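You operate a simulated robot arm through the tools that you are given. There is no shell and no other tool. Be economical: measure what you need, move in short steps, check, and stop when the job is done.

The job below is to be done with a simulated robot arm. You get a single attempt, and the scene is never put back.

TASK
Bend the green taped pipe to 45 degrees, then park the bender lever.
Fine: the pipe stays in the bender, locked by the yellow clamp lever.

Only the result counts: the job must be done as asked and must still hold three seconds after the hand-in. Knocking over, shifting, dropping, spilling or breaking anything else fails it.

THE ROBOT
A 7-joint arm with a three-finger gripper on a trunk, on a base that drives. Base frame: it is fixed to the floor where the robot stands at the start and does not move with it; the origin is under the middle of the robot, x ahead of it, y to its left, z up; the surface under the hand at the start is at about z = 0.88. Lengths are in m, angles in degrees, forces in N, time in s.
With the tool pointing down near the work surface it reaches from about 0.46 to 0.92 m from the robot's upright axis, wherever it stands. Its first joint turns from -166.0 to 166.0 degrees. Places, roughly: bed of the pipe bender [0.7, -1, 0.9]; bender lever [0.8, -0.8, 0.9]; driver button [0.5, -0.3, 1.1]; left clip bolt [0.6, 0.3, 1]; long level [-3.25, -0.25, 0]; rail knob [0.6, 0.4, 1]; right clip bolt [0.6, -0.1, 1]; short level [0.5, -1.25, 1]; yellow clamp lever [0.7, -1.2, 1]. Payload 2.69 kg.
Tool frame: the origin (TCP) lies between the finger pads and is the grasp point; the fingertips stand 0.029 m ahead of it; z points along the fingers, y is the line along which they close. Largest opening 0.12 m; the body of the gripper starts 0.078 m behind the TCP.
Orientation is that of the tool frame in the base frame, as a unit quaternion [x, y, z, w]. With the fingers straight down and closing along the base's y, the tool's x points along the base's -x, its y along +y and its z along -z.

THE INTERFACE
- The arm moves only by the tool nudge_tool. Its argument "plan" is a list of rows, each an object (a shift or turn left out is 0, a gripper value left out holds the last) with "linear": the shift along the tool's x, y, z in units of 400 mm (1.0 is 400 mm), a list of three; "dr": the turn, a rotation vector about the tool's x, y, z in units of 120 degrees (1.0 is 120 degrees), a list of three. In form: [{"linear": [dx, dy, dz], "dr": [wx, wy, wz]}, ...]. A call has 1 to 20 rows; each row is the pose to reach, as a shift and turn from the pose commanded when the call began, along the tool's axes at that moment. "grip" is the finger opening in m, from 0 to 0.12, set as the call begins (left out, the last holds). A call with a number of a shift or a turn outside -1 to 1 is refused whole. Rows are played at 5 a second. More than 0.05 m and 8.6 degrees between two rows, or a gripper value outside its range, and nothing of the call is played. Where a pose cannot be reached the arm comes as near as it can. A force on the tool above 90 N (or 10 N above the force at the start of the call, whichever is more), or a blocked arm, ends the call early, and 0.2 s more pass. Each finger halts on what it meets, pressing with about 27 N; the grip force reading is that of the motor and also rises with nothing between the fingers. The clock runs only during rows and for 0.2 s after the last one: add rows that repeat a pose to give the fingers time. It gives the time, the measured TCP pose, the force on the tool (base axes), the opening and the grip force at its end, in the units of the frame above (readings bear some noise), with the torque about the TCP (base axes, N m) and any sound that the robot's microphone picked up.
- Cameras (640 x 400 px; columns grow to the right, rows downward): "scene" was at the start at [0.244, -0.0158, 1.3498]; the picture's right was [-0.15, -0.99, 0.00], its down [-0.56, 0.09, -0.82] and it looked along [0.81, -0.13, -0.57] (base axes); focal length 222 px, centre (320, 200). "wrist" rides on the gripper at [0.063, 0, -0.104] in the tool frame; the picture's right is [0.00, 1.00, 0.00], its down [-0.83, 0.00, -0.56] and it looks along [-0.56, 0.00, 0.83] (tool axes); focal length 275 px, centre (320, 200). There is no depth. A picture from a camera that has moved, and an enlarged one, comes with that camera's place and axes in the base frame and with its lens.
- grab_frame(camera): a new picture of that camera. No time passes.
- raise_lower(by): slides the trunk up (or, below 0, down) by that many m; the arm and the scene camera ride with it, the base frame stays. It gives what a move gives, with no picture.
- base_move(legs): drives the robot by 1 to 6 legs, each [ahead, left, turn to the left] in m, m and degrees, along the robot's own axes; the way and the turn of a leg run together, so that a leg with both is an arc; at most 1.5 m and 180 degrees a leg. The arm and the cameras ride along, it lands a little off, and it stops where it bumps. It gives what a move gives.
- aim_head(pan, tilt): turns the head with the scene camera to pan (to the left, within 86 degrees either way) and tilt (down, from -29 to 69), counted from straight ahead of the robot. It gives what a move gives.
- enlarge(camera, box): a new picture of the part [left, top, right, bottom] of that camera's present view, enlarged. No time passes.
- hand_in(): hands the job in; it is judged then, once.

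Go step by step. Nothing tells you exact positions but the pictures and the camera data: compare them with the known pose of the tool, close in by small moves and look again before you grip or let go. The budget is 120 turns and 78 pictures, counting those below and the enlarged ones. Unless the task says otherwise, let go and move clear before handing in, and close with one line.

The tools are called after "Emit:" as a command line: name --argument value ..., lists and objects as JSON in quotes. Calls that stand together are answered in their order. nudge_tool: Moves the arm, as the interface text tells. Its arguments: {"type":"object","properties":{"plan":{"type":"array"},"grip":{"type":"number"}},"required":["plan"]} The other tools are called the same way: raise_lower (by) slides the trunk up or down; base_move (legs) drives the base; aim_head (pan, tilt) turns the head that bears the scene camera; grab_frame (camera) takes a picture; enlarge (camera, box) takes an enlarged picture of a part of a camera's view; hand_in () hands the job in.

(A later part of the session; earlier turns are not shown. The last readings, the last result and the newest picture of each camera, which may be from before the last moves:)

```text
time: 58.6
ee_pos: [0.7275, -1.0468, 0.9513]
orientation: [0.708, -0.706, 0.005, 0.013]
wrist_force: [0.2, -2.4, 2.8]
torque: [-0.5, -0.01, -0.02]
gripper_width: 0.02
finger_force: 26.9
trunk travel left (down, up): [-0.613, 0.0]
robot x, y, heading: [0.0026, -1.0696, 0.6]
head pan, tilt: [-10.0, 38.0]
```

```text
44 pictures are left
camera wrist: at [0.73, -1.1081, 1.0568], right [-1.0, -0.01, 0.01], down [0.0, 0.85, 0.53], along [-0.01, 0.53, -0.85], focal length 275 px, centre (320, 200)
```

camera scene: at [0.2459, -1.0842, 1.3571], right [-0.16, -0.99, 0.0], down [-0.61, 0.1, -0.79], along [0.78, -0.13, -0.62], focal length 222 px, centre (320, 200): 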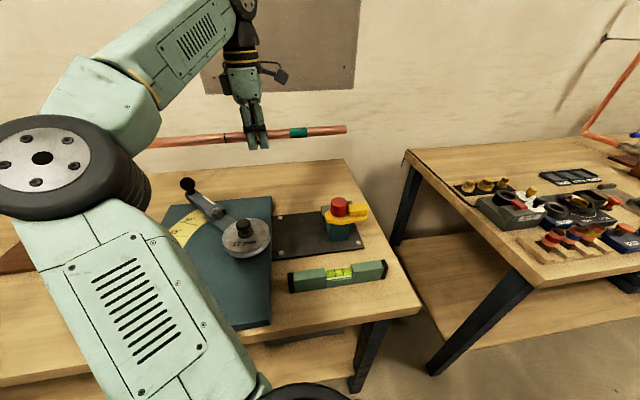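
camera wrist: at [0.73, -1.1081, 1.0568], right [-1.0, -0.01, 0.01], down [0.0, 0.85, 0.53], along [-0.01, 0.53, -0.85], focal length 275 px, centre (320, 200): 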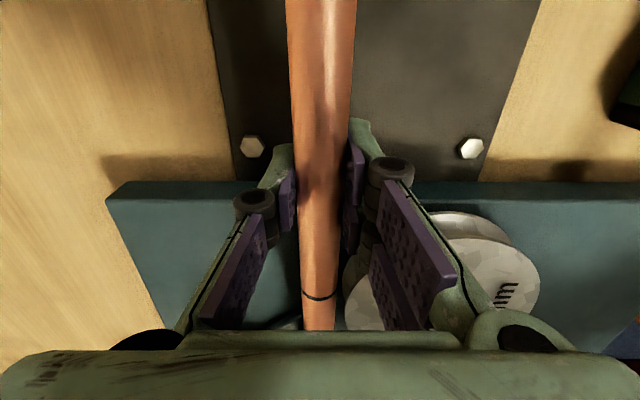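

There's light contact, about 5 N. I'll check with a zoom.

Emit:
enlarge --camera "scene" --box '[180, 175, 340, 275]'

Emit:
enlarge --camera "wrist" --box '[240, 200, 400, 340]'

```text
4.00 times, centred on (260, 225) of scene
camera zoom: at [0.2454, -1.0843, 1.3573], right [-0.16, -0.99, 0.0], down [-0.61, 0.1, -0.79], along [0.78, -0.13, -0.62], focal length 886 px, centre (560, 100)
```

zoom: 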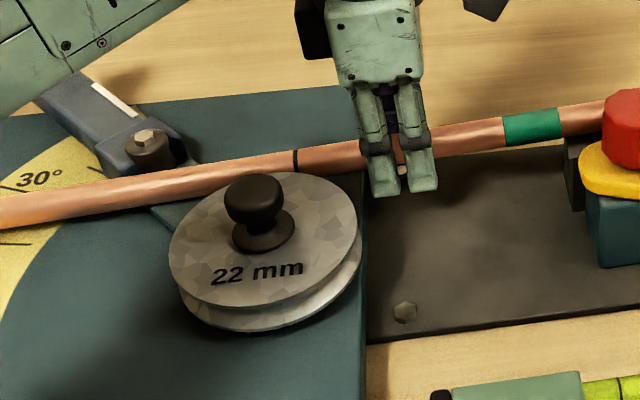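

```text
2.86 times, centred on (320, 270) of wrist
camera zoom: at [0.73, -1.1081, 1.0568], right [-1.0, -0.01, 0.01], down [0.0, 0.85, 0.53], along [-0.01, 0.53, -0.85], focal length 786 px, centre (320, 0)
```

zoom: 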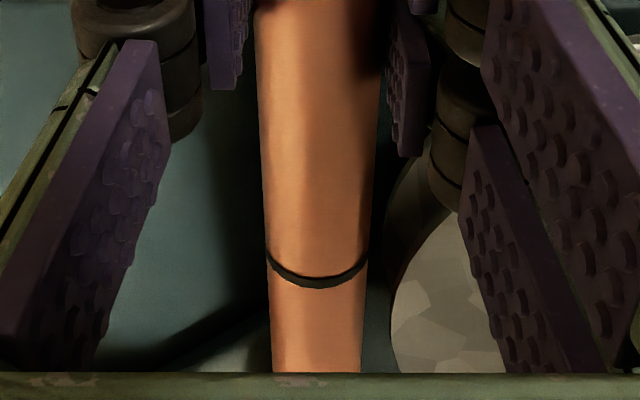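

The flange edge is at x≈0.712 and the pipe clears it, so the contact is at the V-block slope. I'll shift -x by 4 mm and keep lowering gently.

Emit:
nudge_tool --plan '[{"linear": [0, 0.01, 0]}, {"linear": [0, 0.01, 0.006]}, {"linear": [0, 0.01, 0.012]}, {"linear": [0, 0.01, 0.012]}]'

```text
time: 59.6
ee_pos: [0.7245, -1.0471, 0.9472]
orientation: [0.709, -0.705, 0.005, 0.012]
wrist_force: [4.4, 1.1, 23.2]
torque: [-0.08, -0.08, -0.32]
gripper_width: 0.0199
finger_force: 26.5
trunk travel left (down, up): [-0.613, 0.0]
robot x, y, heading: [0.0058, -1.0684, 0.5]
head pan, tilt: [-10.0, 38.0]
```

Contact is now firm (23 N up), so the pipe may be seated or touching a flange. I'll look.

Emit:
enlarge --camera "wrist" --box '[240, 200, 400, 340]'

Emit:
enlarge --camera "scene" --box '[200, 185, 360, 285]'

```text
2.86 times, centred on (320, 270) of wrist
camera zoom: at [0.7258, -1.1077, 1.0528], right [-1.0, -0.01, 0.01], down [0.0, 0.85, 0.53], along [-0.01, 0.53, -0.85], focal length 786 px, centre (320, 0)
```

zoom: 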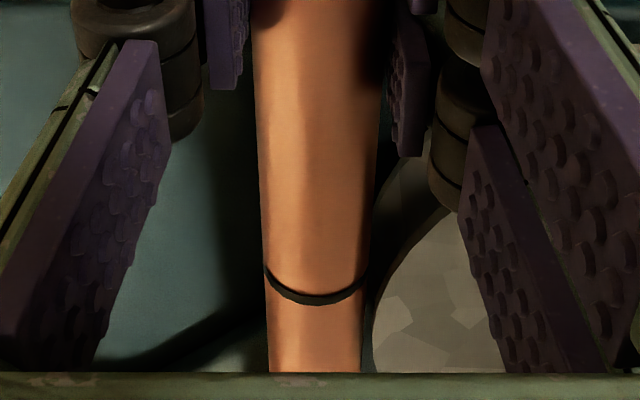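

```text
4.00 times, centred on (280, 235) of scene
camera zoom: at [0.2441, -1.0841, 1.3576], right [-0.16, -0.99, 0.0], down [-0.61, 0.1, -0.79], along [0.78, -0.13, -0.61], focal length 886 px, centre (480, 60)
```

zoom: 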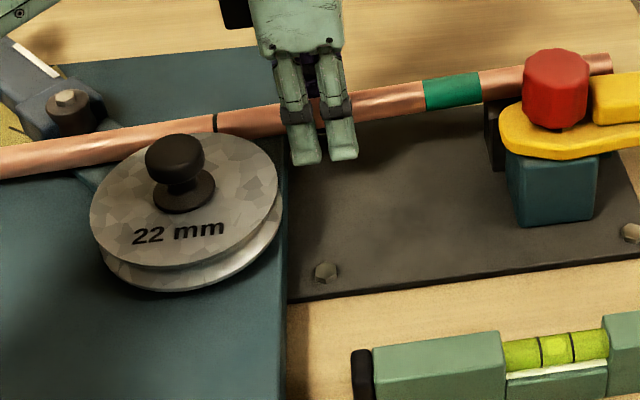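

The pipe may be seated. I'll test by lifting slightly, moving -x a few mm, and lowering again while watching the forces.

Emit:
nudge_tool --plan '[{"linear": [0, 0, -0.008]}, {"linear": [0, 0.008, -0.008]}, {"linear": [0, 0.008, -0.008]}]'

Emit:
nudge_tool --plan '[{"linear": [0, 0, 0.005]}, {"linear": [0, 0, 0.008]}, {"linear": [0, 0, 0.008]}]'

```text
time: 60.4
ee_pos: [0.7225, -1.0451, 0.9477]
orientation: [0.709, -0.705, 0.004, 0.014]
wrist_force: [1.9, -1.2, -0.8]
torque: [-0.08, 0.01, -0.3]
gripper_width: 0.0198
finger_force: 26.8
trunk travel left (down, up): [-0.613, 0.0]
robot x, y, heading: [0.0014, -1.0689, 0.8]
head pan, tilt: [-10.0, 38.0]
```

```text
time: 61.2
ee_pos: [0.7217, -1.0466, 0.9478]
orientation: [0.709, -0.705, 0.005, 0.014]
wrist_force: [2.5, -0.4, 16.5]
torque: [0.24, -0.01, -0.31]
gripper_width: 0.02
finger_force: 26.7
trunk travel left (down, up): [-0.613, 0.0]
robot x, y, heading: [0.0036, -1.0719, 0.8]
head pan, tilt: [-10.0, 38.0]
```

I'll zoom strongly on the V-block, and on the former and pin, to judge the seat.

Emit:
enlarge --camera "scene" --box '[300, 185, 364, 225]'

Emit:
enlarge --camera "scene" --box '[195, 195, 275, 245]'

```text
10.00 times, centred on (332, 205) of scene
camera zoom: at [0.2445, -1.0843, 1.3576], right [-0.16, -0.99, 0.0], down [-0.61, 0.1, -0.79], along [0.78, -0.13, -0.61], focal length 2215 px, centre (200, 150)
```

zoom: 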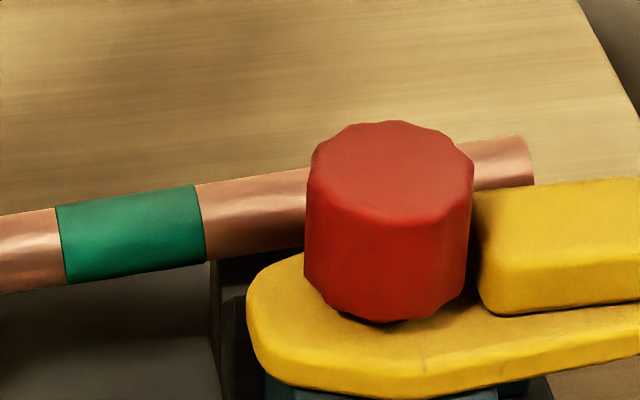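

```text
8.00 times, centred on (235, 220) of scene
camera zoom: at [0.2445, -1.0843, 1.3576], right [-0.16, -0.99, 0.0], down [-0.61, 0.1, -0.79], along [0.78, -0.13, -0.61], focal length 1772 px, centre (1000, 40)
```

zoom: 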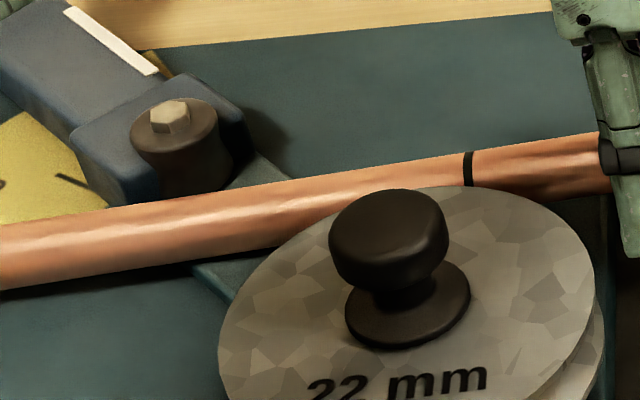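

The pipe sits about 9 mm below the former's flange top, inside the pin roller and on the V-block, so it looks seated. I'll release and check that it rests.

Emit:
nudge_tool --plan '[{"linear": [0, 0, -0.004]}, {"linear": [0, 0, -0.004]}, {"linear": [0, 0, -0.004]}, {"linear": [0, 0, -0.004]}]' --grip 0.05

Emit:
enlarge --camera "scene" --box '[170, 175, 370, 300]'

Emit:
grab_frame --camera "wrist"

```text
time: 62.2
ee_pos: [0.7219, -1.0459, 0.9477]
orientation: [0.709, -0.705, 0.004, 0.013]
wrist_force: [0.5, 1.4, 0.0]
torque: [0.03, 0.0, -0.03]
gripper_width: 0.0501
finger_force: 0.0
trunk travel left (down, up): [-0.613, 0.0]
robot x, y, heading: [0.0013, -1.0713, 0.8]
head pan, tilt: [-10.0, 38.0]
```

```text
3.20 times, centred on (270, 238) of scene
camera zoom: at [0.2457, -1.0842, 1.3571], right [-0.16, -0.99, 0.0], down [-0.61, 0.1, -0.79], along [0.78, -0.13, -0.62], focal length 709 px, centre (480, 80)
```

zoom: 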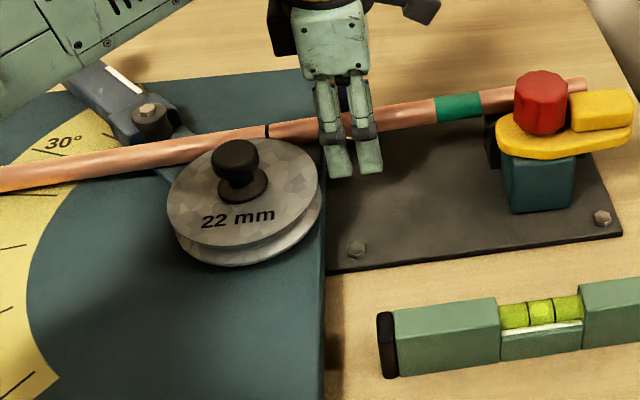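

```text
36 pictures are left
camera wrist: at [0.724, -1.107, 1.0527], right [-1.0, -0.01, 0.01], down [0.0, 0.85, 0.53], along [-0.02, 0.53, -0.85], focal length 275 px, centre (320, 200)
```

wrist: 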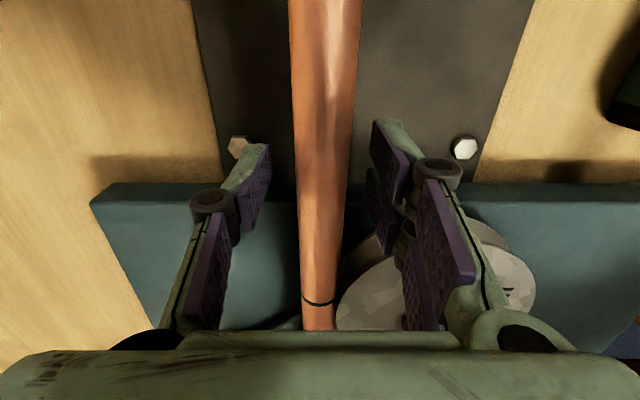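

The pipe rests stably. I'll lift the hand clear and move it past the clamp to inspect the yellow lever from the other side.

Emit:
nudge_tool --plan '[{"linear": [0, 0, -0.1]}, {"linear": [0, 0, -0.2]}, {"linear": [0, 0, -0.3]}, {"linear": [0, 0, -0.4]}, {"linear": [0.1, 0.02, -0.4]}, {"linear": [0.2, 0.03, -0.4]}, {"linear": [0.3, 0.05, -0.4]}, {"linear": [0.4, 0.05, -0.4]}, {"linear": [0.5, 0.05, -0.4]}, {"linear": [0.6, 0.05, -0.4]}]'

Emit:
grab_frame --camera "wrist"

```text
time: 64.4
ee_pos: [0.7045, -1.2847, 1.1156]
orientation: [0.709, -0.705, 0.005, 0.013]
wrist_force: [-0.3, 0.2, -0.2]
torque: [0.02, -0.02, 0.0]
gripper_width: 0.05
finger_force: 0.0
trunk travel left (down, up): [-0.613, 0.0]
robot x, y, heading: [0.0057, -1.0713, 0.9]
head pan, tilt: [-10.0, 38.0]
```

```text
35 pictures are left
camera wrist: at [0.7061, -1.3462, 1.2202], right [-1.0, -0.01, 0.01], down [0.0, 0.84, 0.53], along [-0.02, 0.53, -0.84], focal length 275 px, centre (320, 200)
```

wrist: 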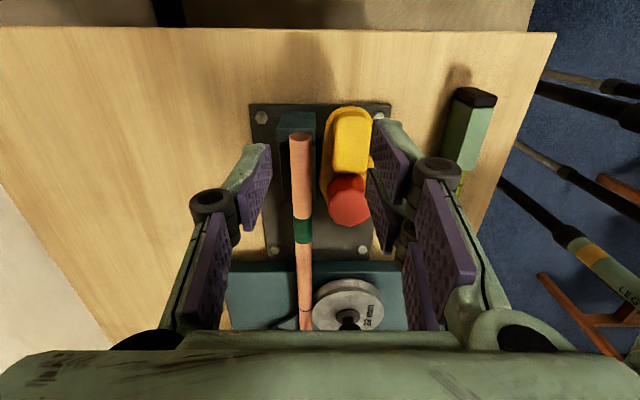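

Emit:
enlarge --camera "wrist" --box '[240, 90, 400, 240]'

```text
2.67 times, centred on (320, 165) of wrist
camera zoom: at [0.7061, -1.3462, 1.2202], right [-1.0, -0.01, 0.01], down [0.0, 0.84, 0.53], along [-0.02, 0.53, -0.84], focal length 734 px, centre (320, 293)
```

zoom: 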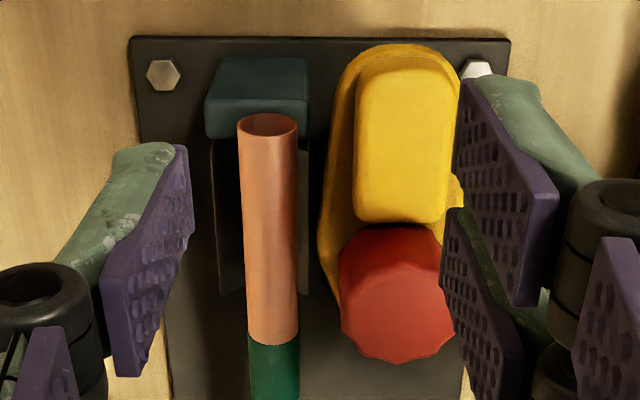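

There's a teal end stop just beyond the pipe's end, so the pipe should butt against it. I'll regrasp the pipe, slide it gently to -y against the stop, then work the clamp lever (pivot at the red knob, tail to swing toward +x over the pipe).

Emit:
nudge_tool --plan '[{"linear": [-0.11, -0.01, 0]}, {"linear": [-0.22, -0.02, 0]}, {"linear": [-0.33, -0.03, 0]}, {"linear": [-0.44, -0.044, 0]}, {"linear": [-0.46, -0.044, 0.1]}, {"linear": [-0.46, -0.044, 0.2]}, {"linear": [-0.46, -0.044, 0.3]}, {"linear": [-0.46, -0.044, 0.4]}, {"linear": [-0.46, -0.044, 0.412]}]'

Emit:
nudge_tool --plan '[{"linear": [0, 0, 0]}, {"linear": [0, 0, 0]}, {"linear": [0, 0, 0]}, {"linear": [0, 0, 0]}, {"linear": [0, 0, 0]}]' --grip 0.0

Emit:
nudge_tool --plan '[{"linear": [0.004, 0, 0]}, {"linear": [0.008, 0, 0]}, {"linear": [0.008, 0, 0]}]'

```text
time: 66.4
ee_pos: [0.7197, -1.1026, 0.9418]
orientation: [0.709, -0.705, 0.005, 0.014]
wrist_force: [-0.3, 0.0, -0.2]
torque: [0.0, 0.01, 0.03]
gripper_width: 0.0499
finger_force: 0.1
trunk travel left (down, up): [-0.613, 0.0]
robot x, y, heading: [0.0058, -1.066, 0.7]
head pan, tilt: [-10.0, 38.0]
```

```text
time: 67.6
ee_pos: [0.7207, -1.1021, 0.9432]
orientation: [0.709, -0.705, 0.005, 0.014]
wrist_force: [1.6, 0.1, -0.5]
torque: [-0.03, -0.01, -0.43]
gripper_width: 0.0196
finger_force: 26.7
trunk travel left (down, up): [-0.613, 0.0]
robot x, y, heading: [0.0044, -1.0698, 0.5]
head pan, tilt: [-10.0, 38.0]
```

```text
time: 68.4
ee_pos: [0.7202, -1.1059, 0.9443]
orientation: [0.709, -0.705, 0.004, 0.013]
wrist_force: [1.2, -0.1, -0.4]
torque: [-0.36, 0.03, -0.11]
gripper_width: 0.0195
finger_force: 27.1
trunk travel left (down, up): [-0.613, 0.0]
robot x, y, heading: [0.0056, -1.071, 0.6]
head pan, tilt: [-10.0, 38.0]
```

No stop contact yet, so I'll slide a little further.

Emit:
nudge_tool --plan '[{"linear": [0.005, 0, 0]}, {"linear": [0.01, 0, 0]}, {"linear": [0.01, 0, 0]}]'

```text
time: 69.2
ee_pos: [0.7204, -1.1098, 0.9436]
orientation: [0.708, -0.706, 0.004, 0.014]
wrist_force: [1.3, -0.6, 1.0]
torque: [-0.32, 0.0, -0.02]
gripper_width: 0.0195
finger_force: 26.8
trunk travel left (down, up): [-0.613, 0.0]
robot x, y, heading: [0.0045, -1.0703, 0.7]
head pan, tilt: [-10.0, 38.0]
```

Emit:
enlarge --camera "scene" --box '[220, 175, 380, 275]'

```text
4.00 times, centred on (300, 225) of scene
camera zoom: at [0.2459, -1.0842, 1.3571], right [-0.16, -0.99, 0.0], down [-0.61, 0.1, -0.79], along [0.78, -0.13, -0.62], focal length 886 px, centre (400, 100)
```

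zoom: 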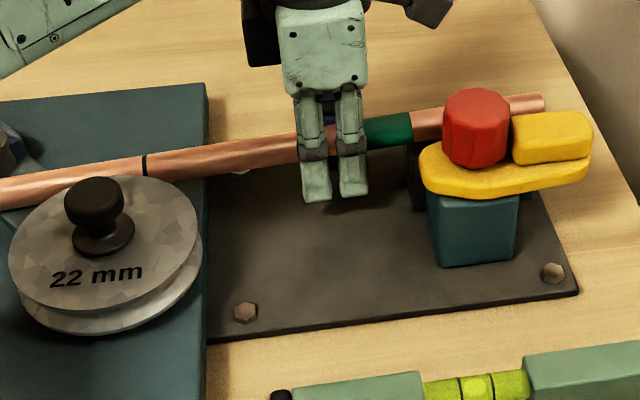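

I'll release and inspect the gap between the pipe end and the teal block before pushing further.

Emit:
nudge_tool --plan '[{"linear": [0, 0, 0]}, {"linear": [0, 0, 0]}, {"linear": [0, 0, 0]}, {"linear": [0, 0, -0.1]}, {"linear": [0, 0, -0.2]}, {"linear": [0, 0, -0.3]}, {"linear": [0, 0, -0.4]}, {"linear": [0.1, 0.02, -0.42]}, {"linear": [0.2, 0.03, -0.42]}, {"linear": [0.3, 0.05, -0.42]}, {"linear": [0.4, 0.05, -0.42]}, {"linear": [0.5, 0.05, -0.42]}]' --grip 0.05

Emit:
enlarge --camera "wrist" --box '[240, 70, 400, 180]'

```text
time: 71.8
ee_pos: [0.701, -1.3067, 1.1165]
orientation: [0.709, -0.705, 0.004, 0.013]
wrist_force: [0.2, -0.3, -0.6]
torque: [0.01, 0.0, -0.02]
gripper_width: 0.0502
finger_force: 0.0
trunk travel left (down, up): [-0.613, 0.0]
robot x, y, heading: [0.0049, -1.0668, 0.5]
head pan, tilt: [-10.0, 38.0]
```

```text
3.64 times, centred on (320, 125) of wrist
camera zoom: at [0.7031, -1.3675, 1.2217], right [-1.0, -0.01, 0.01], down [0.0, 0.84, 0.54], along [-0.02, 0.54, -0.84], focal length 1001 px, centre (320, 473)
```

zoom: 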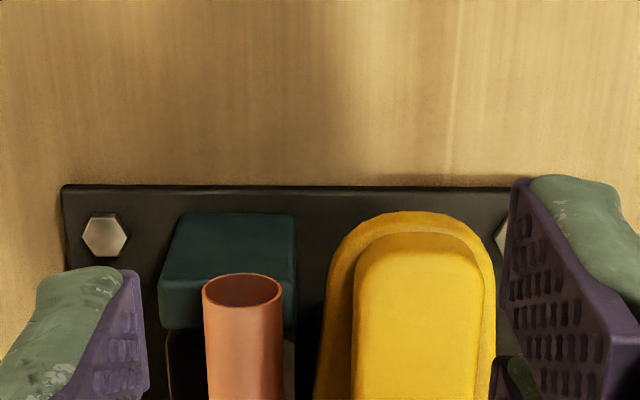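

There's no stop: the pipe simply lies in the V-block, and I pushed it about 2 cm too far. The head view puts the mark ~0.02 m toward -y of the former's tangent point, so I'll regrasp and slide it +y by ~0.017.

Emit:
nudge_tool --plan '[{"linear": [-0.11, -0.01, 0]}, {"linear": [-0.22, -0.02, 0]}, {"linear": [-0.33, -0.035, 0]}, {"linear": [-0.44, -0.05, 0]}, {"linear": [-0.5, -0.05, 0.05]}, {"linear": [-0.5, -0.05, 0.15]}, {"linear": [-0.5, -0.05, 0.25]}, {"linear": [-0.5, -0.05, 0.35]}, {"linear": [-0.5, -0.05, 0.425]}, {"linear": [-0.5, -0.05, 0.425]}]'

Emit:
nudge_tool --plan '[{"linear": [0, 0, 0]}, {"linear": [0, 0, 0]}, {"linear": [0, 0, 0]}, {"linear": [0, 0, 0]}, {"linear": [0, 0, 0]}]' --grip 0.0

Emit:
nudge_tool --plan '[{"linear": [-0.01, 0, 0]}, {"linear": [-0.02, 0, 0]}, {"linear": [-0.03, 0, 0]}, {"linear": [-0.042, 0, 0]}, {"linear": [-0.042, 0, 0]}]'

Emit:
enlarge --camera "scene" --box '[195, 185, 355, 285]'

```text
time: 74.0
ee_pos: [0.7195, -1.1067, 0.9417]
orientation: [0.709, -0.705, 0.006, 0.013]
wrist_force: [-0.7, -0.4, -0.1]
torque: [0.02, 0.0, 0.02]
gripper_width: 0.05
finger_force: 0.0
trunk travel left (down, up): [-0.613, 0.0]
robot x, y, heading: [0.0043, -1.0692, 0.9]
head pan, tilt: [-10.0, 38.0]
```

```text
time: 75.2
ee_pos: [0.7202, -1.1074, 0.9434]
orientation: [0.709, -0.705, 0.005, 0.014]
wrist_force: [0.2, -0.1, 0.3]
torque: [0.05, -0.03, -0.17]
gripper_width: 0.0192
finger_force: 26.8
trunk travel left (down, up): [-0.613, 0.0]
robot x, y, heading: [0.0028, -1.0711, 0.8]
head pan, tilt: [-10.0, 38.0]
```

```text
time: 76.4
ee_pos: [0.72, -1.0916, 0.9412]
orientation: [0.709, -0.705, 0.005, 0.013]
wrist_force: [1.2, -0.3, -0.2]
torque: [0.0, 0.01, -0.1]
gripper_width: 0.0189
finger_force: 26.7
trunk travel left (down, up): [-0.613, 0.0]
robot x, y, heading: [0.0023, -1.0703, 0.9]
head pan, tilt: [-10.0, 38.0]
```

```text
4.00 times, centred on (275, 235) of scene
camera zoom: at [0.2459, -1.0841, 1.3571], right [-0.16, -0.99, 0.0], down [-0.61, 0.1, -0.79], along [0.78, -0.13, -0.62], focal length 886 px, centre (500, 60)
```

zoom: 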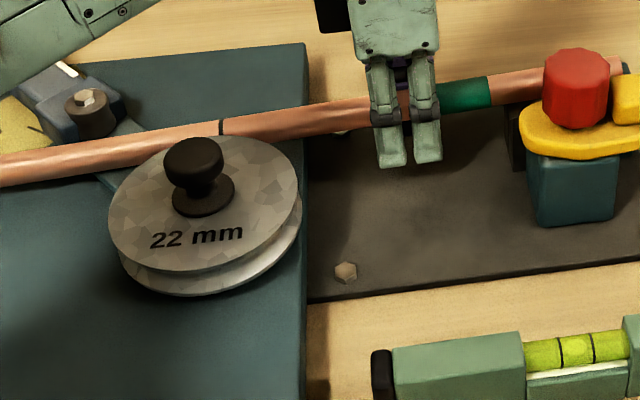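

The mark is now within ~4 mm of the tangent point. Something teal shows beyond the pipe end, so I'll zoom there.

Emit:
enlarge --camera "scene" --box '[316, 185, 380, 225]'

```text
10.00 times, centred on (348, 205) of scene
camera zoom: at [0.2459, -1.0841, 1.3571], right [-0.16, -0.99, 0.0], down [-0.61, 0.1, -0.79], along [0.78, -0.13, -0.62], focal length 2215 px, centre (40, 150)
```

zoom: 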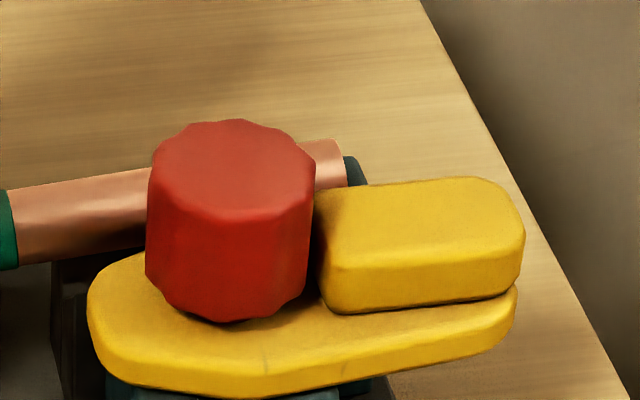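

Now it's clear: the teal piece is an end stop, and the pipe end had been resting on top of it. The pipe dropped ~2 mm after sliding +y. I'll press it down gently, then push -y to feel the stop.

Emit:
nudge_tool --plan '[{"linear": [0, 0, 0.006]}, {"linear": [0, 0, 0.01]}, {"linear": [0, 0, 0.01]}]'

Emit:
nudge_tool --plan '[{"linear": [0.004, 0, -0.004]}, {"linear": [0.008, 0, -0.004]}, {"linear": [0.008, 0, -0.004]}]'

```text
time: 77.2
ee_pos: [0.7188, -1.0927, 0.9394]
orientation: [0.709, -0.705, 0.006, 0.013]
wrist_force: [5.4, 6.3, 16.1]
torque: [0.07, 0.0, -0.09]
gripper_width: 0.021
finger_force: 26.8
trunk travel left (down, up): [-0.613, 0.0]
robot x, y, heading: [0.0017, -1.0678, 0.6]
head pan, tilt: [-10.0, 38.0]
```

```text
time: 78.0
ee_pos: [0.7184, -1.0968, 0.9394]
orientation: [0.708, -0.706, 0.005, 0.015]
wrist_force: [-2.0, 0.3, 3.1]
torque: [-0.21, -0.03, -0.26]
gripper_width: 0.0209
finger_force: 26.5
trunk travel left (down, up): [-0.613, 0.0]
robot x, y, heading: [0.006, -1.0685, 0.7]
head pan, tilt: [-10.0, 38.0]
```

Emit:
nudge_tool --plan '[{"linear": [0.006, 0, 0]}, {"linear": [0.012, 0, 0]}, {"linear": [0.012, 0, 0]}]'

Emit:
enlarge --camera "scene" --box '[195, 185, 355, 285]'

```text
time: 78.8
ee_pos: [0.7186, -1.1009, 0.9403]
orientation: [0.71, -0.704, 0.005, 0.015]
wrist_force: [-0.3, 3.7, 5.3]
torque: [-0.21, 0.0, 0.06]
gripper_width: 0.0197
finger_force: 27.6
trunk travel left (down, up): [-0.613, 0.0]
robot x, y, heading: [0.0041, -1.0688, 0.7]
head pan, tilt: [-10.0, 38.0]
```

```text
4.00 times, centred on (275, 235) of scene
camera zoom: at [0.2452, -1.0838, 1.3573], right [-0.16, -0.99, 0.0], down [-0.61, 0.1, -0.79], along [0.78, -0.13, -0.62], focal length 886 px, centre (500, 60)
```

zoom: 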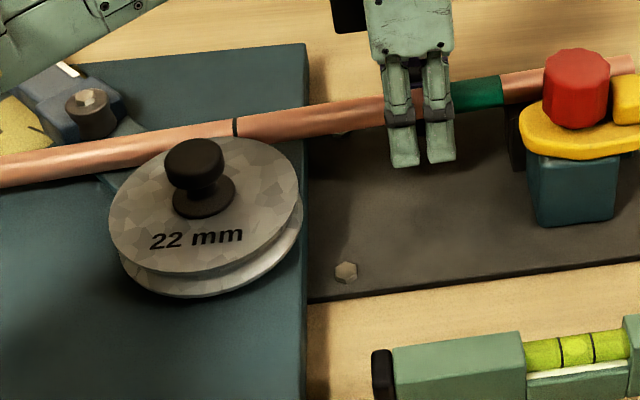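

The pipe end rode back up onto the stop, because it was only at its edge before. I'll slide +y ~18 mm to clear it fully, press down into the V, and then push back to feel the stop.

Emit:
nudge_tool --plan '[{"linear": [-0.012, 0, 0]}, {"linear": [-0.024, 0, 0]}, {"linear": [-0.036, 0, 0]}, {"linear": [-0.05, 0, 0]}, {"linear": [-0.05, 0, 0.006]}, {"linear": [-0.05, 0, 0.006]}]'

Emit:
nudge_tool --plan '[{"linear": [0, 0, 0]}, {"linear": [0, 0, 0]}, {"linear": [0, 0, 0]}]' --grip 0.04

Emit:
enlarge --camera "scene" --box '[195, 175, 375, 288]'

```text
time: 80.2
ee_pos: [0.7199, -1.0803, 0.9366]
orientation: [0.708, -0.706, 0.004, 0.013]
wrist_force: [0.3, -0.4, -0.4]
torque: [0.71, 0.02, -0.01]
gripper_width: 0.0195
finger_force: 26.9
trunk travel left (down, up): [-0.613, 0.0]
robot x, y, heading: [0.0044, -1.0709, 0.7]
head pan, tilt: [-10.0, 38.0]
```

```text
time: 81.0
ee_pos: [0.7199, -1.0806, 0.9375]
orientation: [0.709, -0.705, 0.006, 0.013]
wrist_force: [-0.1, -1.1, -0.1]
torque: [0.02, 0.0, 0.0]
gripper_width: 0.0402
finger_force: 0.1
trunk travel left (down, up): [-0.613, 0.0]
robot x, y, heading: [0.0062, -1.0695, 0.8]
head pan, tilt: [-10.0, 38.0]
```

```text
3.54 times, centred on (285, 232) of scene
camera zoom: at [0.2457, -1.0842, 1.3572], right [-0.16, -0.99, 0.0], down [-0.61, 0.1, -0.79], along [0.78, -0.13, -0.62], focal length 784 px, centre (444, 88)
```

zoom: 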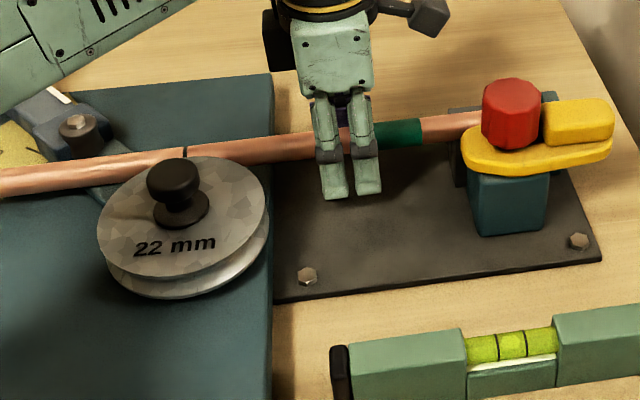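

Now the pipe has dropped properly into the V and the stop is visible behind its end. I'll regrasp slightly lower and push -y until it butts.

Emit:
nudge_tool --plan '[{"linear": [0, 0, 0.012]}, {"linear": [0, 0, 0.012]}]'

Emit:
nudge_tool --plan '[{"linear": [0, 0, 0]}, {"linear": [0, 0, 0]}, {"linear": [0, 0, 0]}, {"linear": [0, 0, 0]}]' --grip 0.0

Emit:
nudge_tool --plan '[{"linear": [0.006, 0, 0]}, {"linear": [0.012, 0, 0]}, {"linear": [0.012, 0, 0]}]'

```text
time: 81.6
ee_pos: [0.7175, -1.0807, 0.9317]
orientation: [0.709, -0.705, 0.005, 0.014]
wrist_force: [-0.3, 0.6, 0.5]
torque: [0.0, 0.0, -0.01]
gripper_width: 0.04
finger_force: 0.0
trunk travel left (down, up): [-0.613, 0.0]
robot x, y, heading: [0.003, -1.069, 0.8]
head pan, tilt: [-10.0, 38.0]
```

```text
time: 82.6
ee_pos: [0.7202, -1.08, 0.9322]
orientation: [0.709, -0.705, 0.005, 0.013]
wrist_force: [14.0, -0.1, 5.5]
torque: [-0.27, 0.11, 0.57]
gripper_width: 0.0198
finger_force: 27.1
trunk travel left (down, up): [-0.613, 0.0]
robot x, y, heading: [0.0016, -1.0703, 0.7]
head pan, tilt: [-10.0, 38.0]
```

```text
time: 83.4
ee_pos: [0.7191, -1.0849, 0.9323]
orientation: [0.709, -0.705, 0.005, 0.013]
wrist_force: [15.6, 6.7, 12.2]
torque: [-0.12, 0.09, 0.45]
gripper_width: 0.0196
finger_force: 26.9
trunk travel left (down, up): [-0.613, 0.0]
robot x, y, heading: [0.0023, -1.0715, 0.8]
head pan, tilt: [-10.0, 38.0]
```

Emit:
nudge_tool --plan '[{"linear": [0.004, -0.004, -0.003]}, {"linear": [0.009, -0.005, -0.003]}, {"linear": [0.009, -0.005, -0.003]}]'

Emit:
enlarge --camera "scene" --box '[195, 175, 375, 288]'

```text
time: 84.2
ee_pos: [0.7191, -1.088, 0.9341]
orientation: [0.709, -0.705, 0.003, 0.015]
wrist_force: [-3.3, 7.9, 0.8]
torque: [0.31, 0.0, 0.11]
gripper_width: 0.0195
finger_force: 26.9
trunk travel left (down, up): [-0.613, 0.0]
robot x, y, heading: [0.0048, -1.0694, 0.6]
head pan, tilt: [-10.0, 38.0]
```

```text
3.54 times, centred on (285, 232) of scene
camera zoom: at [0.2451, -1.0836, 1.3571], right [-0.16, -0.99, 0.0], down [-0.61, 0.1, -0.79], along [0.78, -0.13, -0.62], focal length 784 px, centre (444, 88)
```

zoom: 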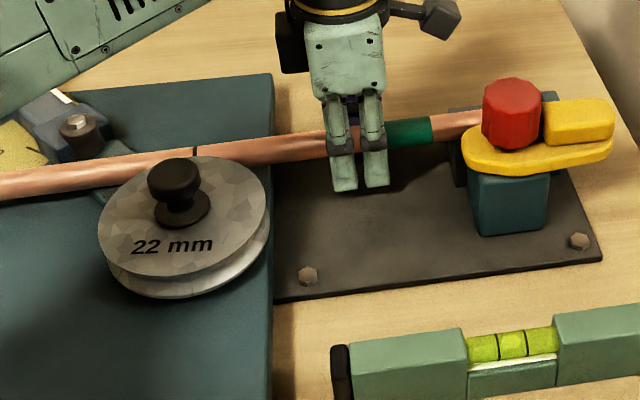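

The mark is at the tangent point and the pipe butts the stop (8 N). I'll release, rise, and move the closed fingers to the -x side of the yellow lever's tail.

Emit:
nudge_tool --plan '[{"linear": [0, 0, 0]}, {"linear": [0, 0, 0]}, {"linear": [0, 0, 0]}, {"linear": [0, 0, -0.1]}, {"linear": [0, 0, -0.2]}, {"linear": [0, 0, -0.3]}, {"linear": [0, 0, -0.4]}, {"linear": [0, 0, -0.45]}, {"linear": [0.08, 0.05, -0.45]}, {"linear": [0.16, 0.1, -0.45]}, {"linear": [0.24, 0.15, -0.45]}, {"linear": [0.32, 0.2, -0.45]}, {"linear": [0.41, 0.2175, -0.45]}]' --grip 0.05

Emit:
nudge_tool --plan '[{"linear": [0, 0, 0]}, {"linear": [0, 0, 0]}, {"linear": [0, 0, 0.08]}, {"linear": [0, 0, 0.16]}]' --grip 0.0

Emit:
grab_frame --camera "wrist"

```text
time: 87.0
ee_pos: [0.638, -1.2503, 1.119]
orientation: [0.709, -0.705, 0.004, 0.013]
wrist_force: [0.1, -1.5, -0.3]
torque: [0.0, -0.02, 0.0]
gripper_width: 0.0502
finger_force: 0.1
trunk travel left (down, up): [-0.613, 0.0]
robot x, y, heading: [0.0035, -1.0727, 0.6]
head pan, tilt: [-10.0, 38.0]
```

```text
time: 88.0
ee_pos: [0.6363, -1.2502, 1.0571]
orientation: [0.709, -0.705, 0.005, 0.014]
wrist_force: [0.3, -0.6, 0.3]
torque: [-0.01, -0.04, 0.01]
gripper_width: 0.0001
finger_force: 21.0
trunk travel left (down, up): [-0.613, 0.0]
robot x, y, heading: [0.0041, -1.0679, 0.6]
head pan, tilt: [-10.0, 38.0]
```

```text
26 pictures are left
camera wrist: at [0.638, -1.3121, 1.1614], right [-1.0, -0.01, 0.01], down [0.0, 0.85, 0.53], along [-0.02, 0.53, -0.85], focal length 275 px, centre (320, 200)
```

wrist: 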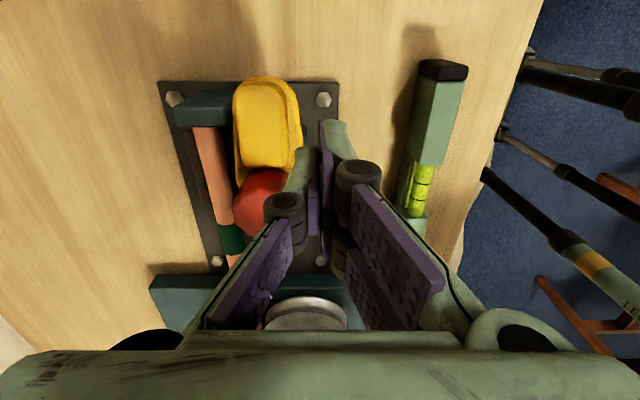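

Clearance to the lever tail is slim, so I'll step 1 cm further to -x and then descend to lever height.

Emit:
nudge_tool --plan '[{"linear": [0, 0.025, 0]}, {"linear": [0, 0.025, 0.08]}, {"linear": [0, 0.025, 0.145]}, {"linear": [0, 0.025, 0.145]}]'

Emit:
grab_frame --camera "wrist"

```text
time: 89.0
ee_pos: [0.6278, -1.2533, 0.9968]
orientation: [0.709, -0.705, 0.006, 0.014]
wrist_force: [0.3, -0.6, -0.6]
torque: [0.03, 0.01, 0.01]
gripper_width: 0.0
finger_force: 27.2
trunk travel left (down, up): [-0.613, 0.0]
robot x, y, heading: [0.0034, -1.069, 1.0]
head pan, tilt: [-10.0, 38.0]
```

```text
25 pictures are left
camera wrist: at [0.629, -1.3146, 1.1019], right [-1.0, -0.01, 0.01], down [0.0, 0.85, 0.53], along [-0.02, 0.53, -0.85], focal length 275 px, centre (320, 200)
```

wrist: 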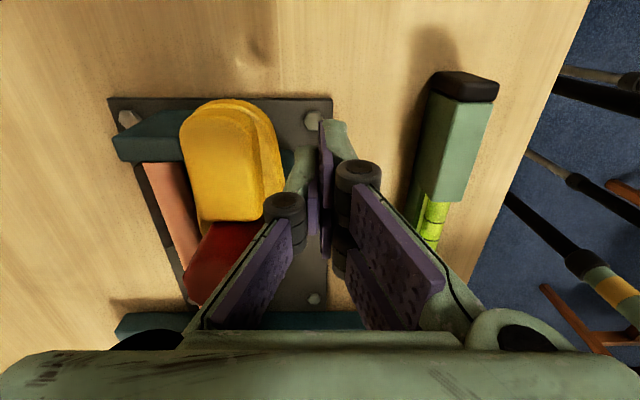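

I'll sweep the first half of the arc to push the tail toward +x.

Emit:
nudge_tool --plan '[{"linear": [-0.003, -0.03, 0]}, {"linear": [-0.003, -0.056, 0]}, {"linear": [0.0115, -0.0875, 0]}, {"linear": [0.017, -0.122, 0]}, {"linear": [0.0125, -0.155, 0]}]'

Emit:
enlarge --camera "wrist" --box '[100, 60, 420, 260]'

```text
time: 90.2
ee_pos: [0.6869, -1.2562, 0.9955]
orientation: [0.709, -0.705, 0.005, 0.013]
wrist_force: [0.2, 0.1, -0.4]
torque: [0.0, 0.01, 0.04]
gripper_width: 0.0002
finger_force: 27.0
trunk travel left (down, up): [-0.613, 0.0]
robot x, y, heading: [0.0045, -1.0713, 0.4]
head pan, tilt: [-10.0, 38.0]
```

```text
2.00 times, centred on (260, 160) of wrist
camera zoom: at [0.6895, -1.3176, 1.1013], right [-1.0, -0.01, 0.01], down [0.0, 0.84, 0.53], along [-0.02, 0.53, -0.84], focal length 551 px, centre (440, 280)
```

zoom: 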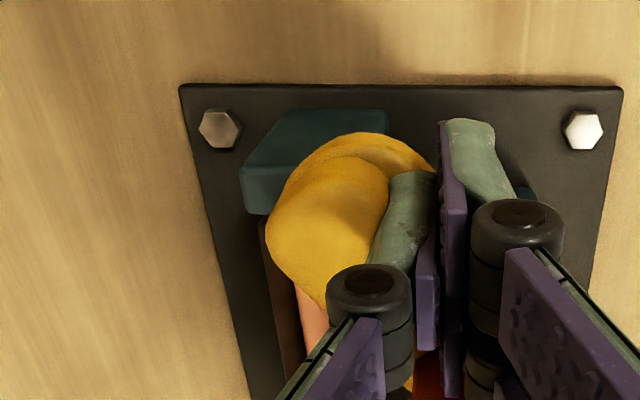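

The lever rotates freely. Continuing the arc until it blocks or passes over the pipe.

Emit:
nudge_tool --plan '[{"linear": [-0.0075, -0.04, 0]}, {"linear": [-0.028, -0.069, 0]}, {"linear": [-0.054, -0.09, 0]}, {"linear": [-0.0755, -0.1, 0]}]'

Emit:
grab_frame --camera "wrist"

```text
time: 91.2
ee_pos: [0.7271, -1.2305, 0.9947]
orientation: [-0.706, 0.708, -0.005, -0.015]
wrist_force: [-6.9, -13.9, -0.4]
torque: [-0.24, 0.05, 0.17]
gripper_width: 0.0002
finger_force: 26.7
trunk travel left (down, up): [-0.613, 0.0]
robot x, y, heading: [0.0046, -1.0683, 0.6]
head pan, tilt: [-10.0, 38.0]
```

```text
23 pictures are left
camera wrist: at [0.7283, -1.2916, 1.1005], right [-1.0, 0.0, 0.01], down [0.0, 0.85, 0.53], along [-0.01, 0.53, -0.85], focal length 275 px, centre (320, 200)
```

wrist: 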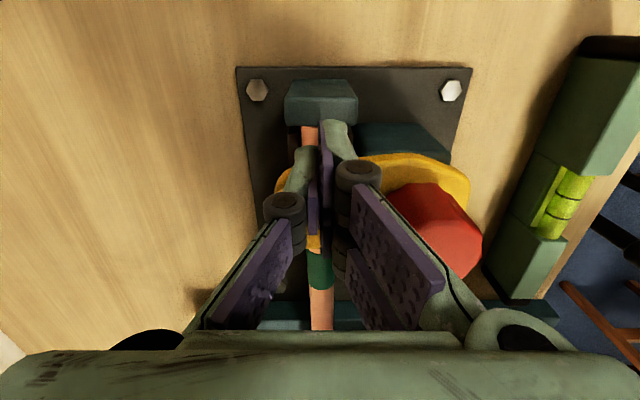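

The lever is over the pipe and met resistance (14 N). I'll press slightly more to ensure it's locked, then back off, rise and check.

Emit:
nudge_tool --plan '[{"linear": [-0.008, 0, 0]}, {"linear": [-0.015, 0, 0]}, {"linear": [-0.015, 0, 0]}]'

Emit:
nudge_tool --plan '[{"linear": [0.03, 0, 0]}, {"linear": [0.04, 0, -0.1]}, {"linear": [0.04, 0, -0.2]}, {"linear": [0.04, 0, -0.3]}]'

Emit:
enlarge --camera "scene" --box '[170, 165, 390, 295]'

```text
time: 92.0
ee_pos: [0.7264, -1.23, 0.9944]
orientation: [-0.705, 0.709, -0.01, -0.015]
wrist_force: [-1.0, -51.7, 6.9]
torque: [-0.67, 0.32, 0.29]
gripper_width: 0.0
finger_force: 26.9
trunk travel left (down, up): [-0.613, 0.0]
robot x, y, heading: [0.0035, -1.0702, 0.5]
head pan, tilt: [-10.0, 38.0]
```

```text
time: 93.0
ee_pos: [0.7284, -1.2333, 1.1168]
orientation: [0.709, -0.705, 0.004, 0.013]
wrist_force: [-1.0, 0.6, -0.5]
torque: [-0.03, 0.01, 0.01]
gripper_width: 0.0
finger_force: 26.3
trunk travel left (down, up): [-0.613, 0.0]
robot x, y, heading: [0.0046, -1.0699, 0.7]
head pan, tilt: [-10.0, 38.0]
```

```text
2.91 times, centred on (280, 230) of scene
camera zoom: at [0.2451, -1.0841, 1.3573], right [-0.16, -0.99, 0.0], down [-0.61, 0.1, -0.79], along [0.78, -0.13, -0.62], focal length 644 px, centre (436, 113)
```

zoom: 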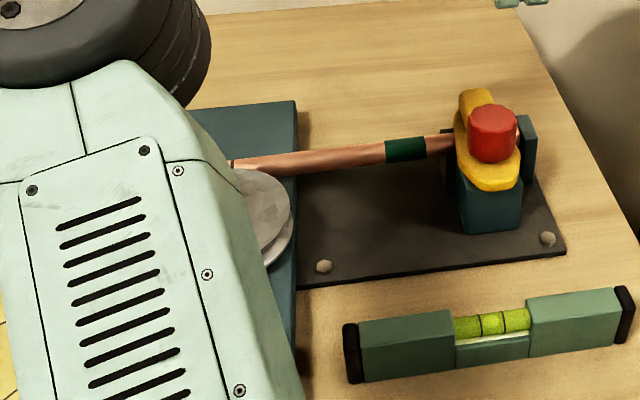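

The clamp lever is locked at its hard stop over the pipe. Now the bending lever: I'll drive left ~0.27 m so the handle's arc is in reach, and look at it.

Emit:
base_move --legs '[[0, 0.27, 0]]'

Emit:
aim_head --pan 5 --tilt 38

Emit:
grab_frame --camera "wrist"

Emit:
grab_frame --camera "scene"

```text
time: 95.8
ee_pos: [0.7252, -0.9671, 1.1158]
orientation: [0.707, -0.707, 0.004, 0.014]
wrist_force: [-0.5, -0.3, 0.6]
torque: [-0.05, -0.02, 0.03]
gripper_width: 0.0
finger_force: 27.1
trunk travel left (down, up): [-0.613, 0.0]
robot x, y, heading: [0.0024, -0.7959, 0.4]
head pan, tilt: [-10.0, 38.0]
```

```text
time: 96.5
ee_pos: [0.7253, -0.9652, 1.1156]
orientation: [-0.707, 0.707, -0.005, -0.014]
wrist_force: [0.0, 0.6, -0.2]
torque: [0.0, -0.02, -0.01]
gripper_width: 0.0001
finger_force: 27.0
trunk travel left (down, up): [-0.613, 0.0]
robot x, y, heading: [-0.0009, -0.7974, 0.4]
head pan, tilt: [5.0, 38.0]
```

```text
21 pictures are left
camera wrist: at [0.7271, -1.0281, 1.2212], right [-1.0, 0.0, 0.01], down [0.0, 0.85, 0.53], along [-0.01, 0.53, -0.85], focal length 275 px, centre (320, 200)
```

wrist: 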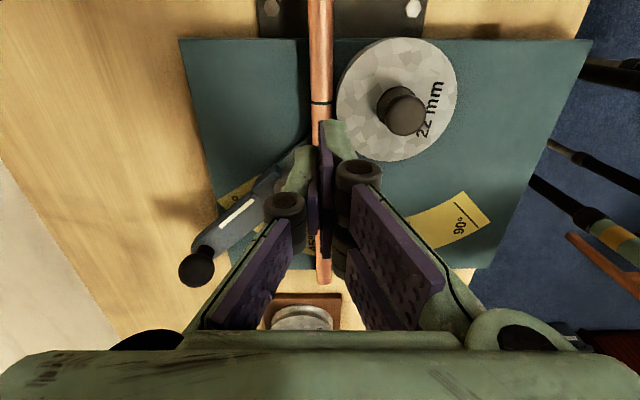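

```text
20 pictures are left
camera scene: at [0.2438, -0.7915, 1.3572], right [0.09, -1.0, 0.0], down [-0.61, -0.06, -0.79], along [0.78, 0.07, -0.62], focal length 222 px, centre (320, 200)
```

scene: 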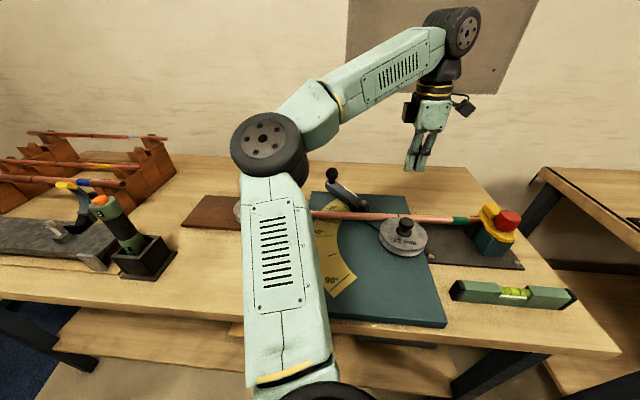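

The handle ball is at about (0.88, -0.77, 0.965), and the pivot at (0.652, -0.968), so the radius is ~0.30 m. I'll move the closed fingers behind the ball (away from the scale), above first, then descend.

Emit:
nudge_tool --plan '[{"linear": [-0.065, -0.077, 0]}, {"linear": [-0.13, -0.154, 0]}, {"linear": [-0.2, -0.23, 0]}, {"linear": [-0.27, -0.31, 0]}, {"linear": [-0.33, -0.385, 0]}, {"linear": [-0.4, -0.4625, 0]}, {"linear": [-0.4, -0.4625, 0.07]}]'

Emit:
grab_frame --camera "wrist"

```text
time: 98.1
ee_pos: [0.8937, -0.8037, 1.074]
orientation: [-0.706, 0.708, -0.004, -0.014]
wrist_force: [0.9, 0.6, 0.5]
torque: [-0.02, 0.03, -0.02]
gripper_width: 0.0
finger_force: 26.9
out of reach, approached as far as the arm can: row 6, 7
trunk travel left (down, up): [-0.613, 0.0]
robot x, y, heading: [0.0003, -0.7971, 0.3]
head pan, tilt: [5.0, 38.0]
```

```text
19 pictures are left
camera wrist: at [0.8959, -0.865, 1.1799], right [-1.0, 0.0, 0.01], down [0.01, 0.85, 0.53], along [-0.01, 0.53, -0.85], focal length 275 px, centre (320, 200)
```

wrist: 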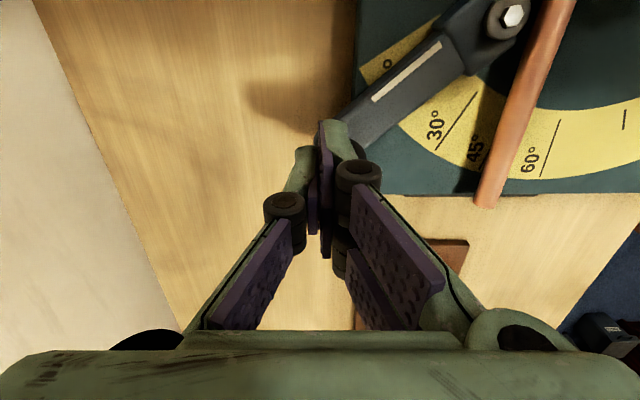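

The fingers are just behind the ball. I'll shift 1.5 cm to -y for clearance and descend.

Emit:
nudge_tool --plan '[{"linear": [0.03, -0.01, 0]}, {"linear": [0.04, -0.01, 0.06]}, {"linear": [0.04, -0.01, 0.14]}, {"linear": [0.04, -0.01, 0.225]}, {"linear": [0.04, -0.01, 0.225]}]'

Emit:
enlarge --camera "scene" --box '[280, 110, 440, 210]'

```text
time: 99.3
ee_pos: [0.8963, -0.8233, 0.9846]
orientation: [-0.707, 0.707, -0.004, -0.013]
wrist_force: [-1.3, -0.9, -0.6]
torque: [0.04, 0.0, -0.03]
gripper_width: 0.0
finger_force: 27.1
out of reach, approached as far as the arm can: row 1
trunk travel left (down, up): [-0.613, 0.0]
robot x, y, heading: [0.0004, -0.7976, 0.6]
head pan, tilt: [5.0, 38.0]
```

```text
4.00 times, centred on (360, 160) of scene
camera zoom: at [0.2436, -0.7914, 1.3572], right [0.09, -1.0, 0.0], down [-0.61, -0.06, -0.79], along [0.78, 0.07, -0.62], focal length 886 px, centre (160, 360)
```

zoom: 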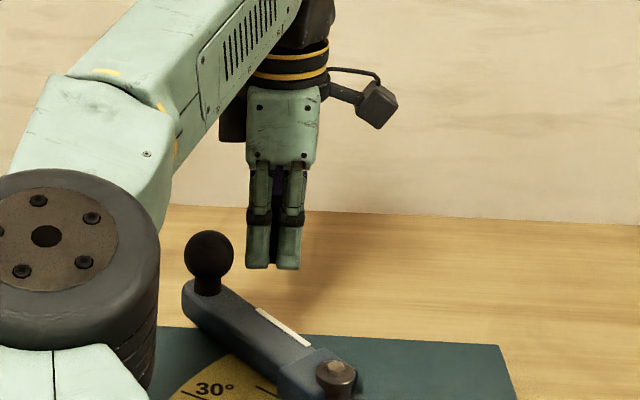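

Fingers are beside the ball at the right height. I'll push along the arc partway.

Emit:
nudge_tool --plan '[{"linear": [-0.0625, 0.0025, 0]}, {"linear": [-0.125, 0.051, 0]}, {"linear": [-0.18, 0.105, 0]}, {"linear": [-0.23, 0.165, 0]}]'

Emit:
grab_frame --camera "scene"

```text
time: 100.3
ee_pos: [0.8305, -0.7301, 0.9855]
orientation: [-0.707, 0.707, -0.005, -0.013]
wrist_force: [4.2, -0.1, 2.3]
torque: [0.0, 0.02, -0.08]
gripper_width: 0.0
finger_force: 26.7
trunk travel left (down, up): [-0.613, 0.0]
robot x, y, heading: [0.0025, -0.7963, 0.5]
head pan, tilt: [5.0, 38.0]
```

```text
17 pictures are left
camera scene: at [0.2439, -0.7911, 1.3572], right [0.09, -1.0, 0.0], down [-0.61, -0.06, -0.79], along [0.78, 0.07, -0.62], focal length 222 px, centre (320, 200)
```

scene: 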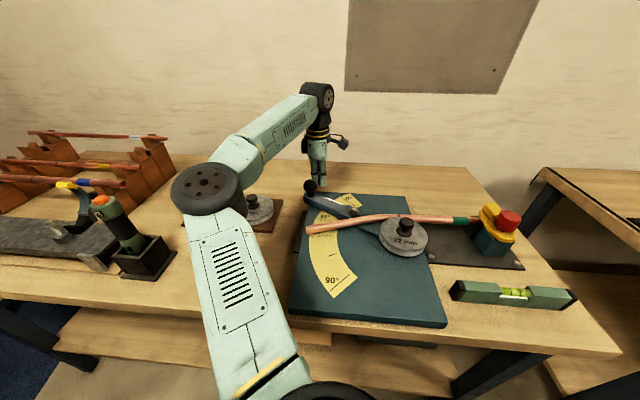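

The pipe is bending easily. I'll zoom in on the scale.

Emit:
enlarge --camera "scene" --box '[290, 170, 450, 270]'

```text
4.00 times, centred on (370, 220) of scene
camera zoom: at [0.2439, -0.7911, 1.3572], right [0.09, -1.0, 0.0], down [-0.61, -0.06, -0.79], along [0.78, 0.07, -0.62], focal length 886 px, centre (120, 120)
```

zoom: 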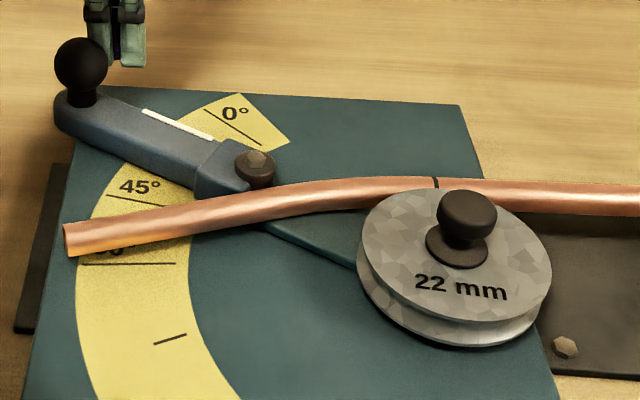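

The free leg is at about 20° now, at a lever angle of ~59°, so 45° should be near 84°. I'll push to ~81° and re-measure.

Emit:
nudge_tool --plan '[{"linear": [-0.041, 0.064, 0]}, {"linear": [-0.077, 0.133, 0]}, {"linear": [-0.102, 0.193, 0]}, {"linear": [-0.1215, 0.254, 0]}]'

Emit:
enlarge --camera "scene" --box '[270, 170, 450, 283]'

```text
time: 101.3
ee_pos: [0.7287, -0.6823, 0.9846]
orientation: [0.707, -0.707, 0.005, 0.013]
wrist_force: [6.4, -0.9, 2.6]
torque: [0.02, 0.03, -0.04]
gripper_width: 0.0
finger_force: 27.0
trunk travel left (down, up): [-0.613, 0.0]
robot x, y, heading: [0.0, -0.7956, 0.4]
head pan, tilt: [5.0, 38.0]
```

```text
3.54 times, centred on (360, 226) of scene
camera zoom: at [0.2441, -0.7912, 1.357], right [0.09, -1.0, 0.0], down [-0.61, -0.06, -0.79], along [0.78, 0.07, -0.62], focal length 784 px, centre (178, 106)
```

zoom: 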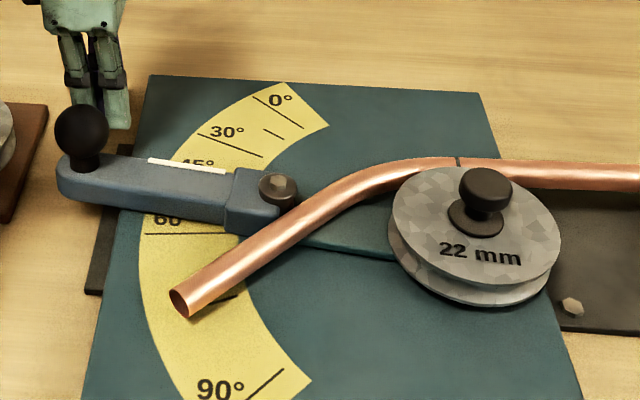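

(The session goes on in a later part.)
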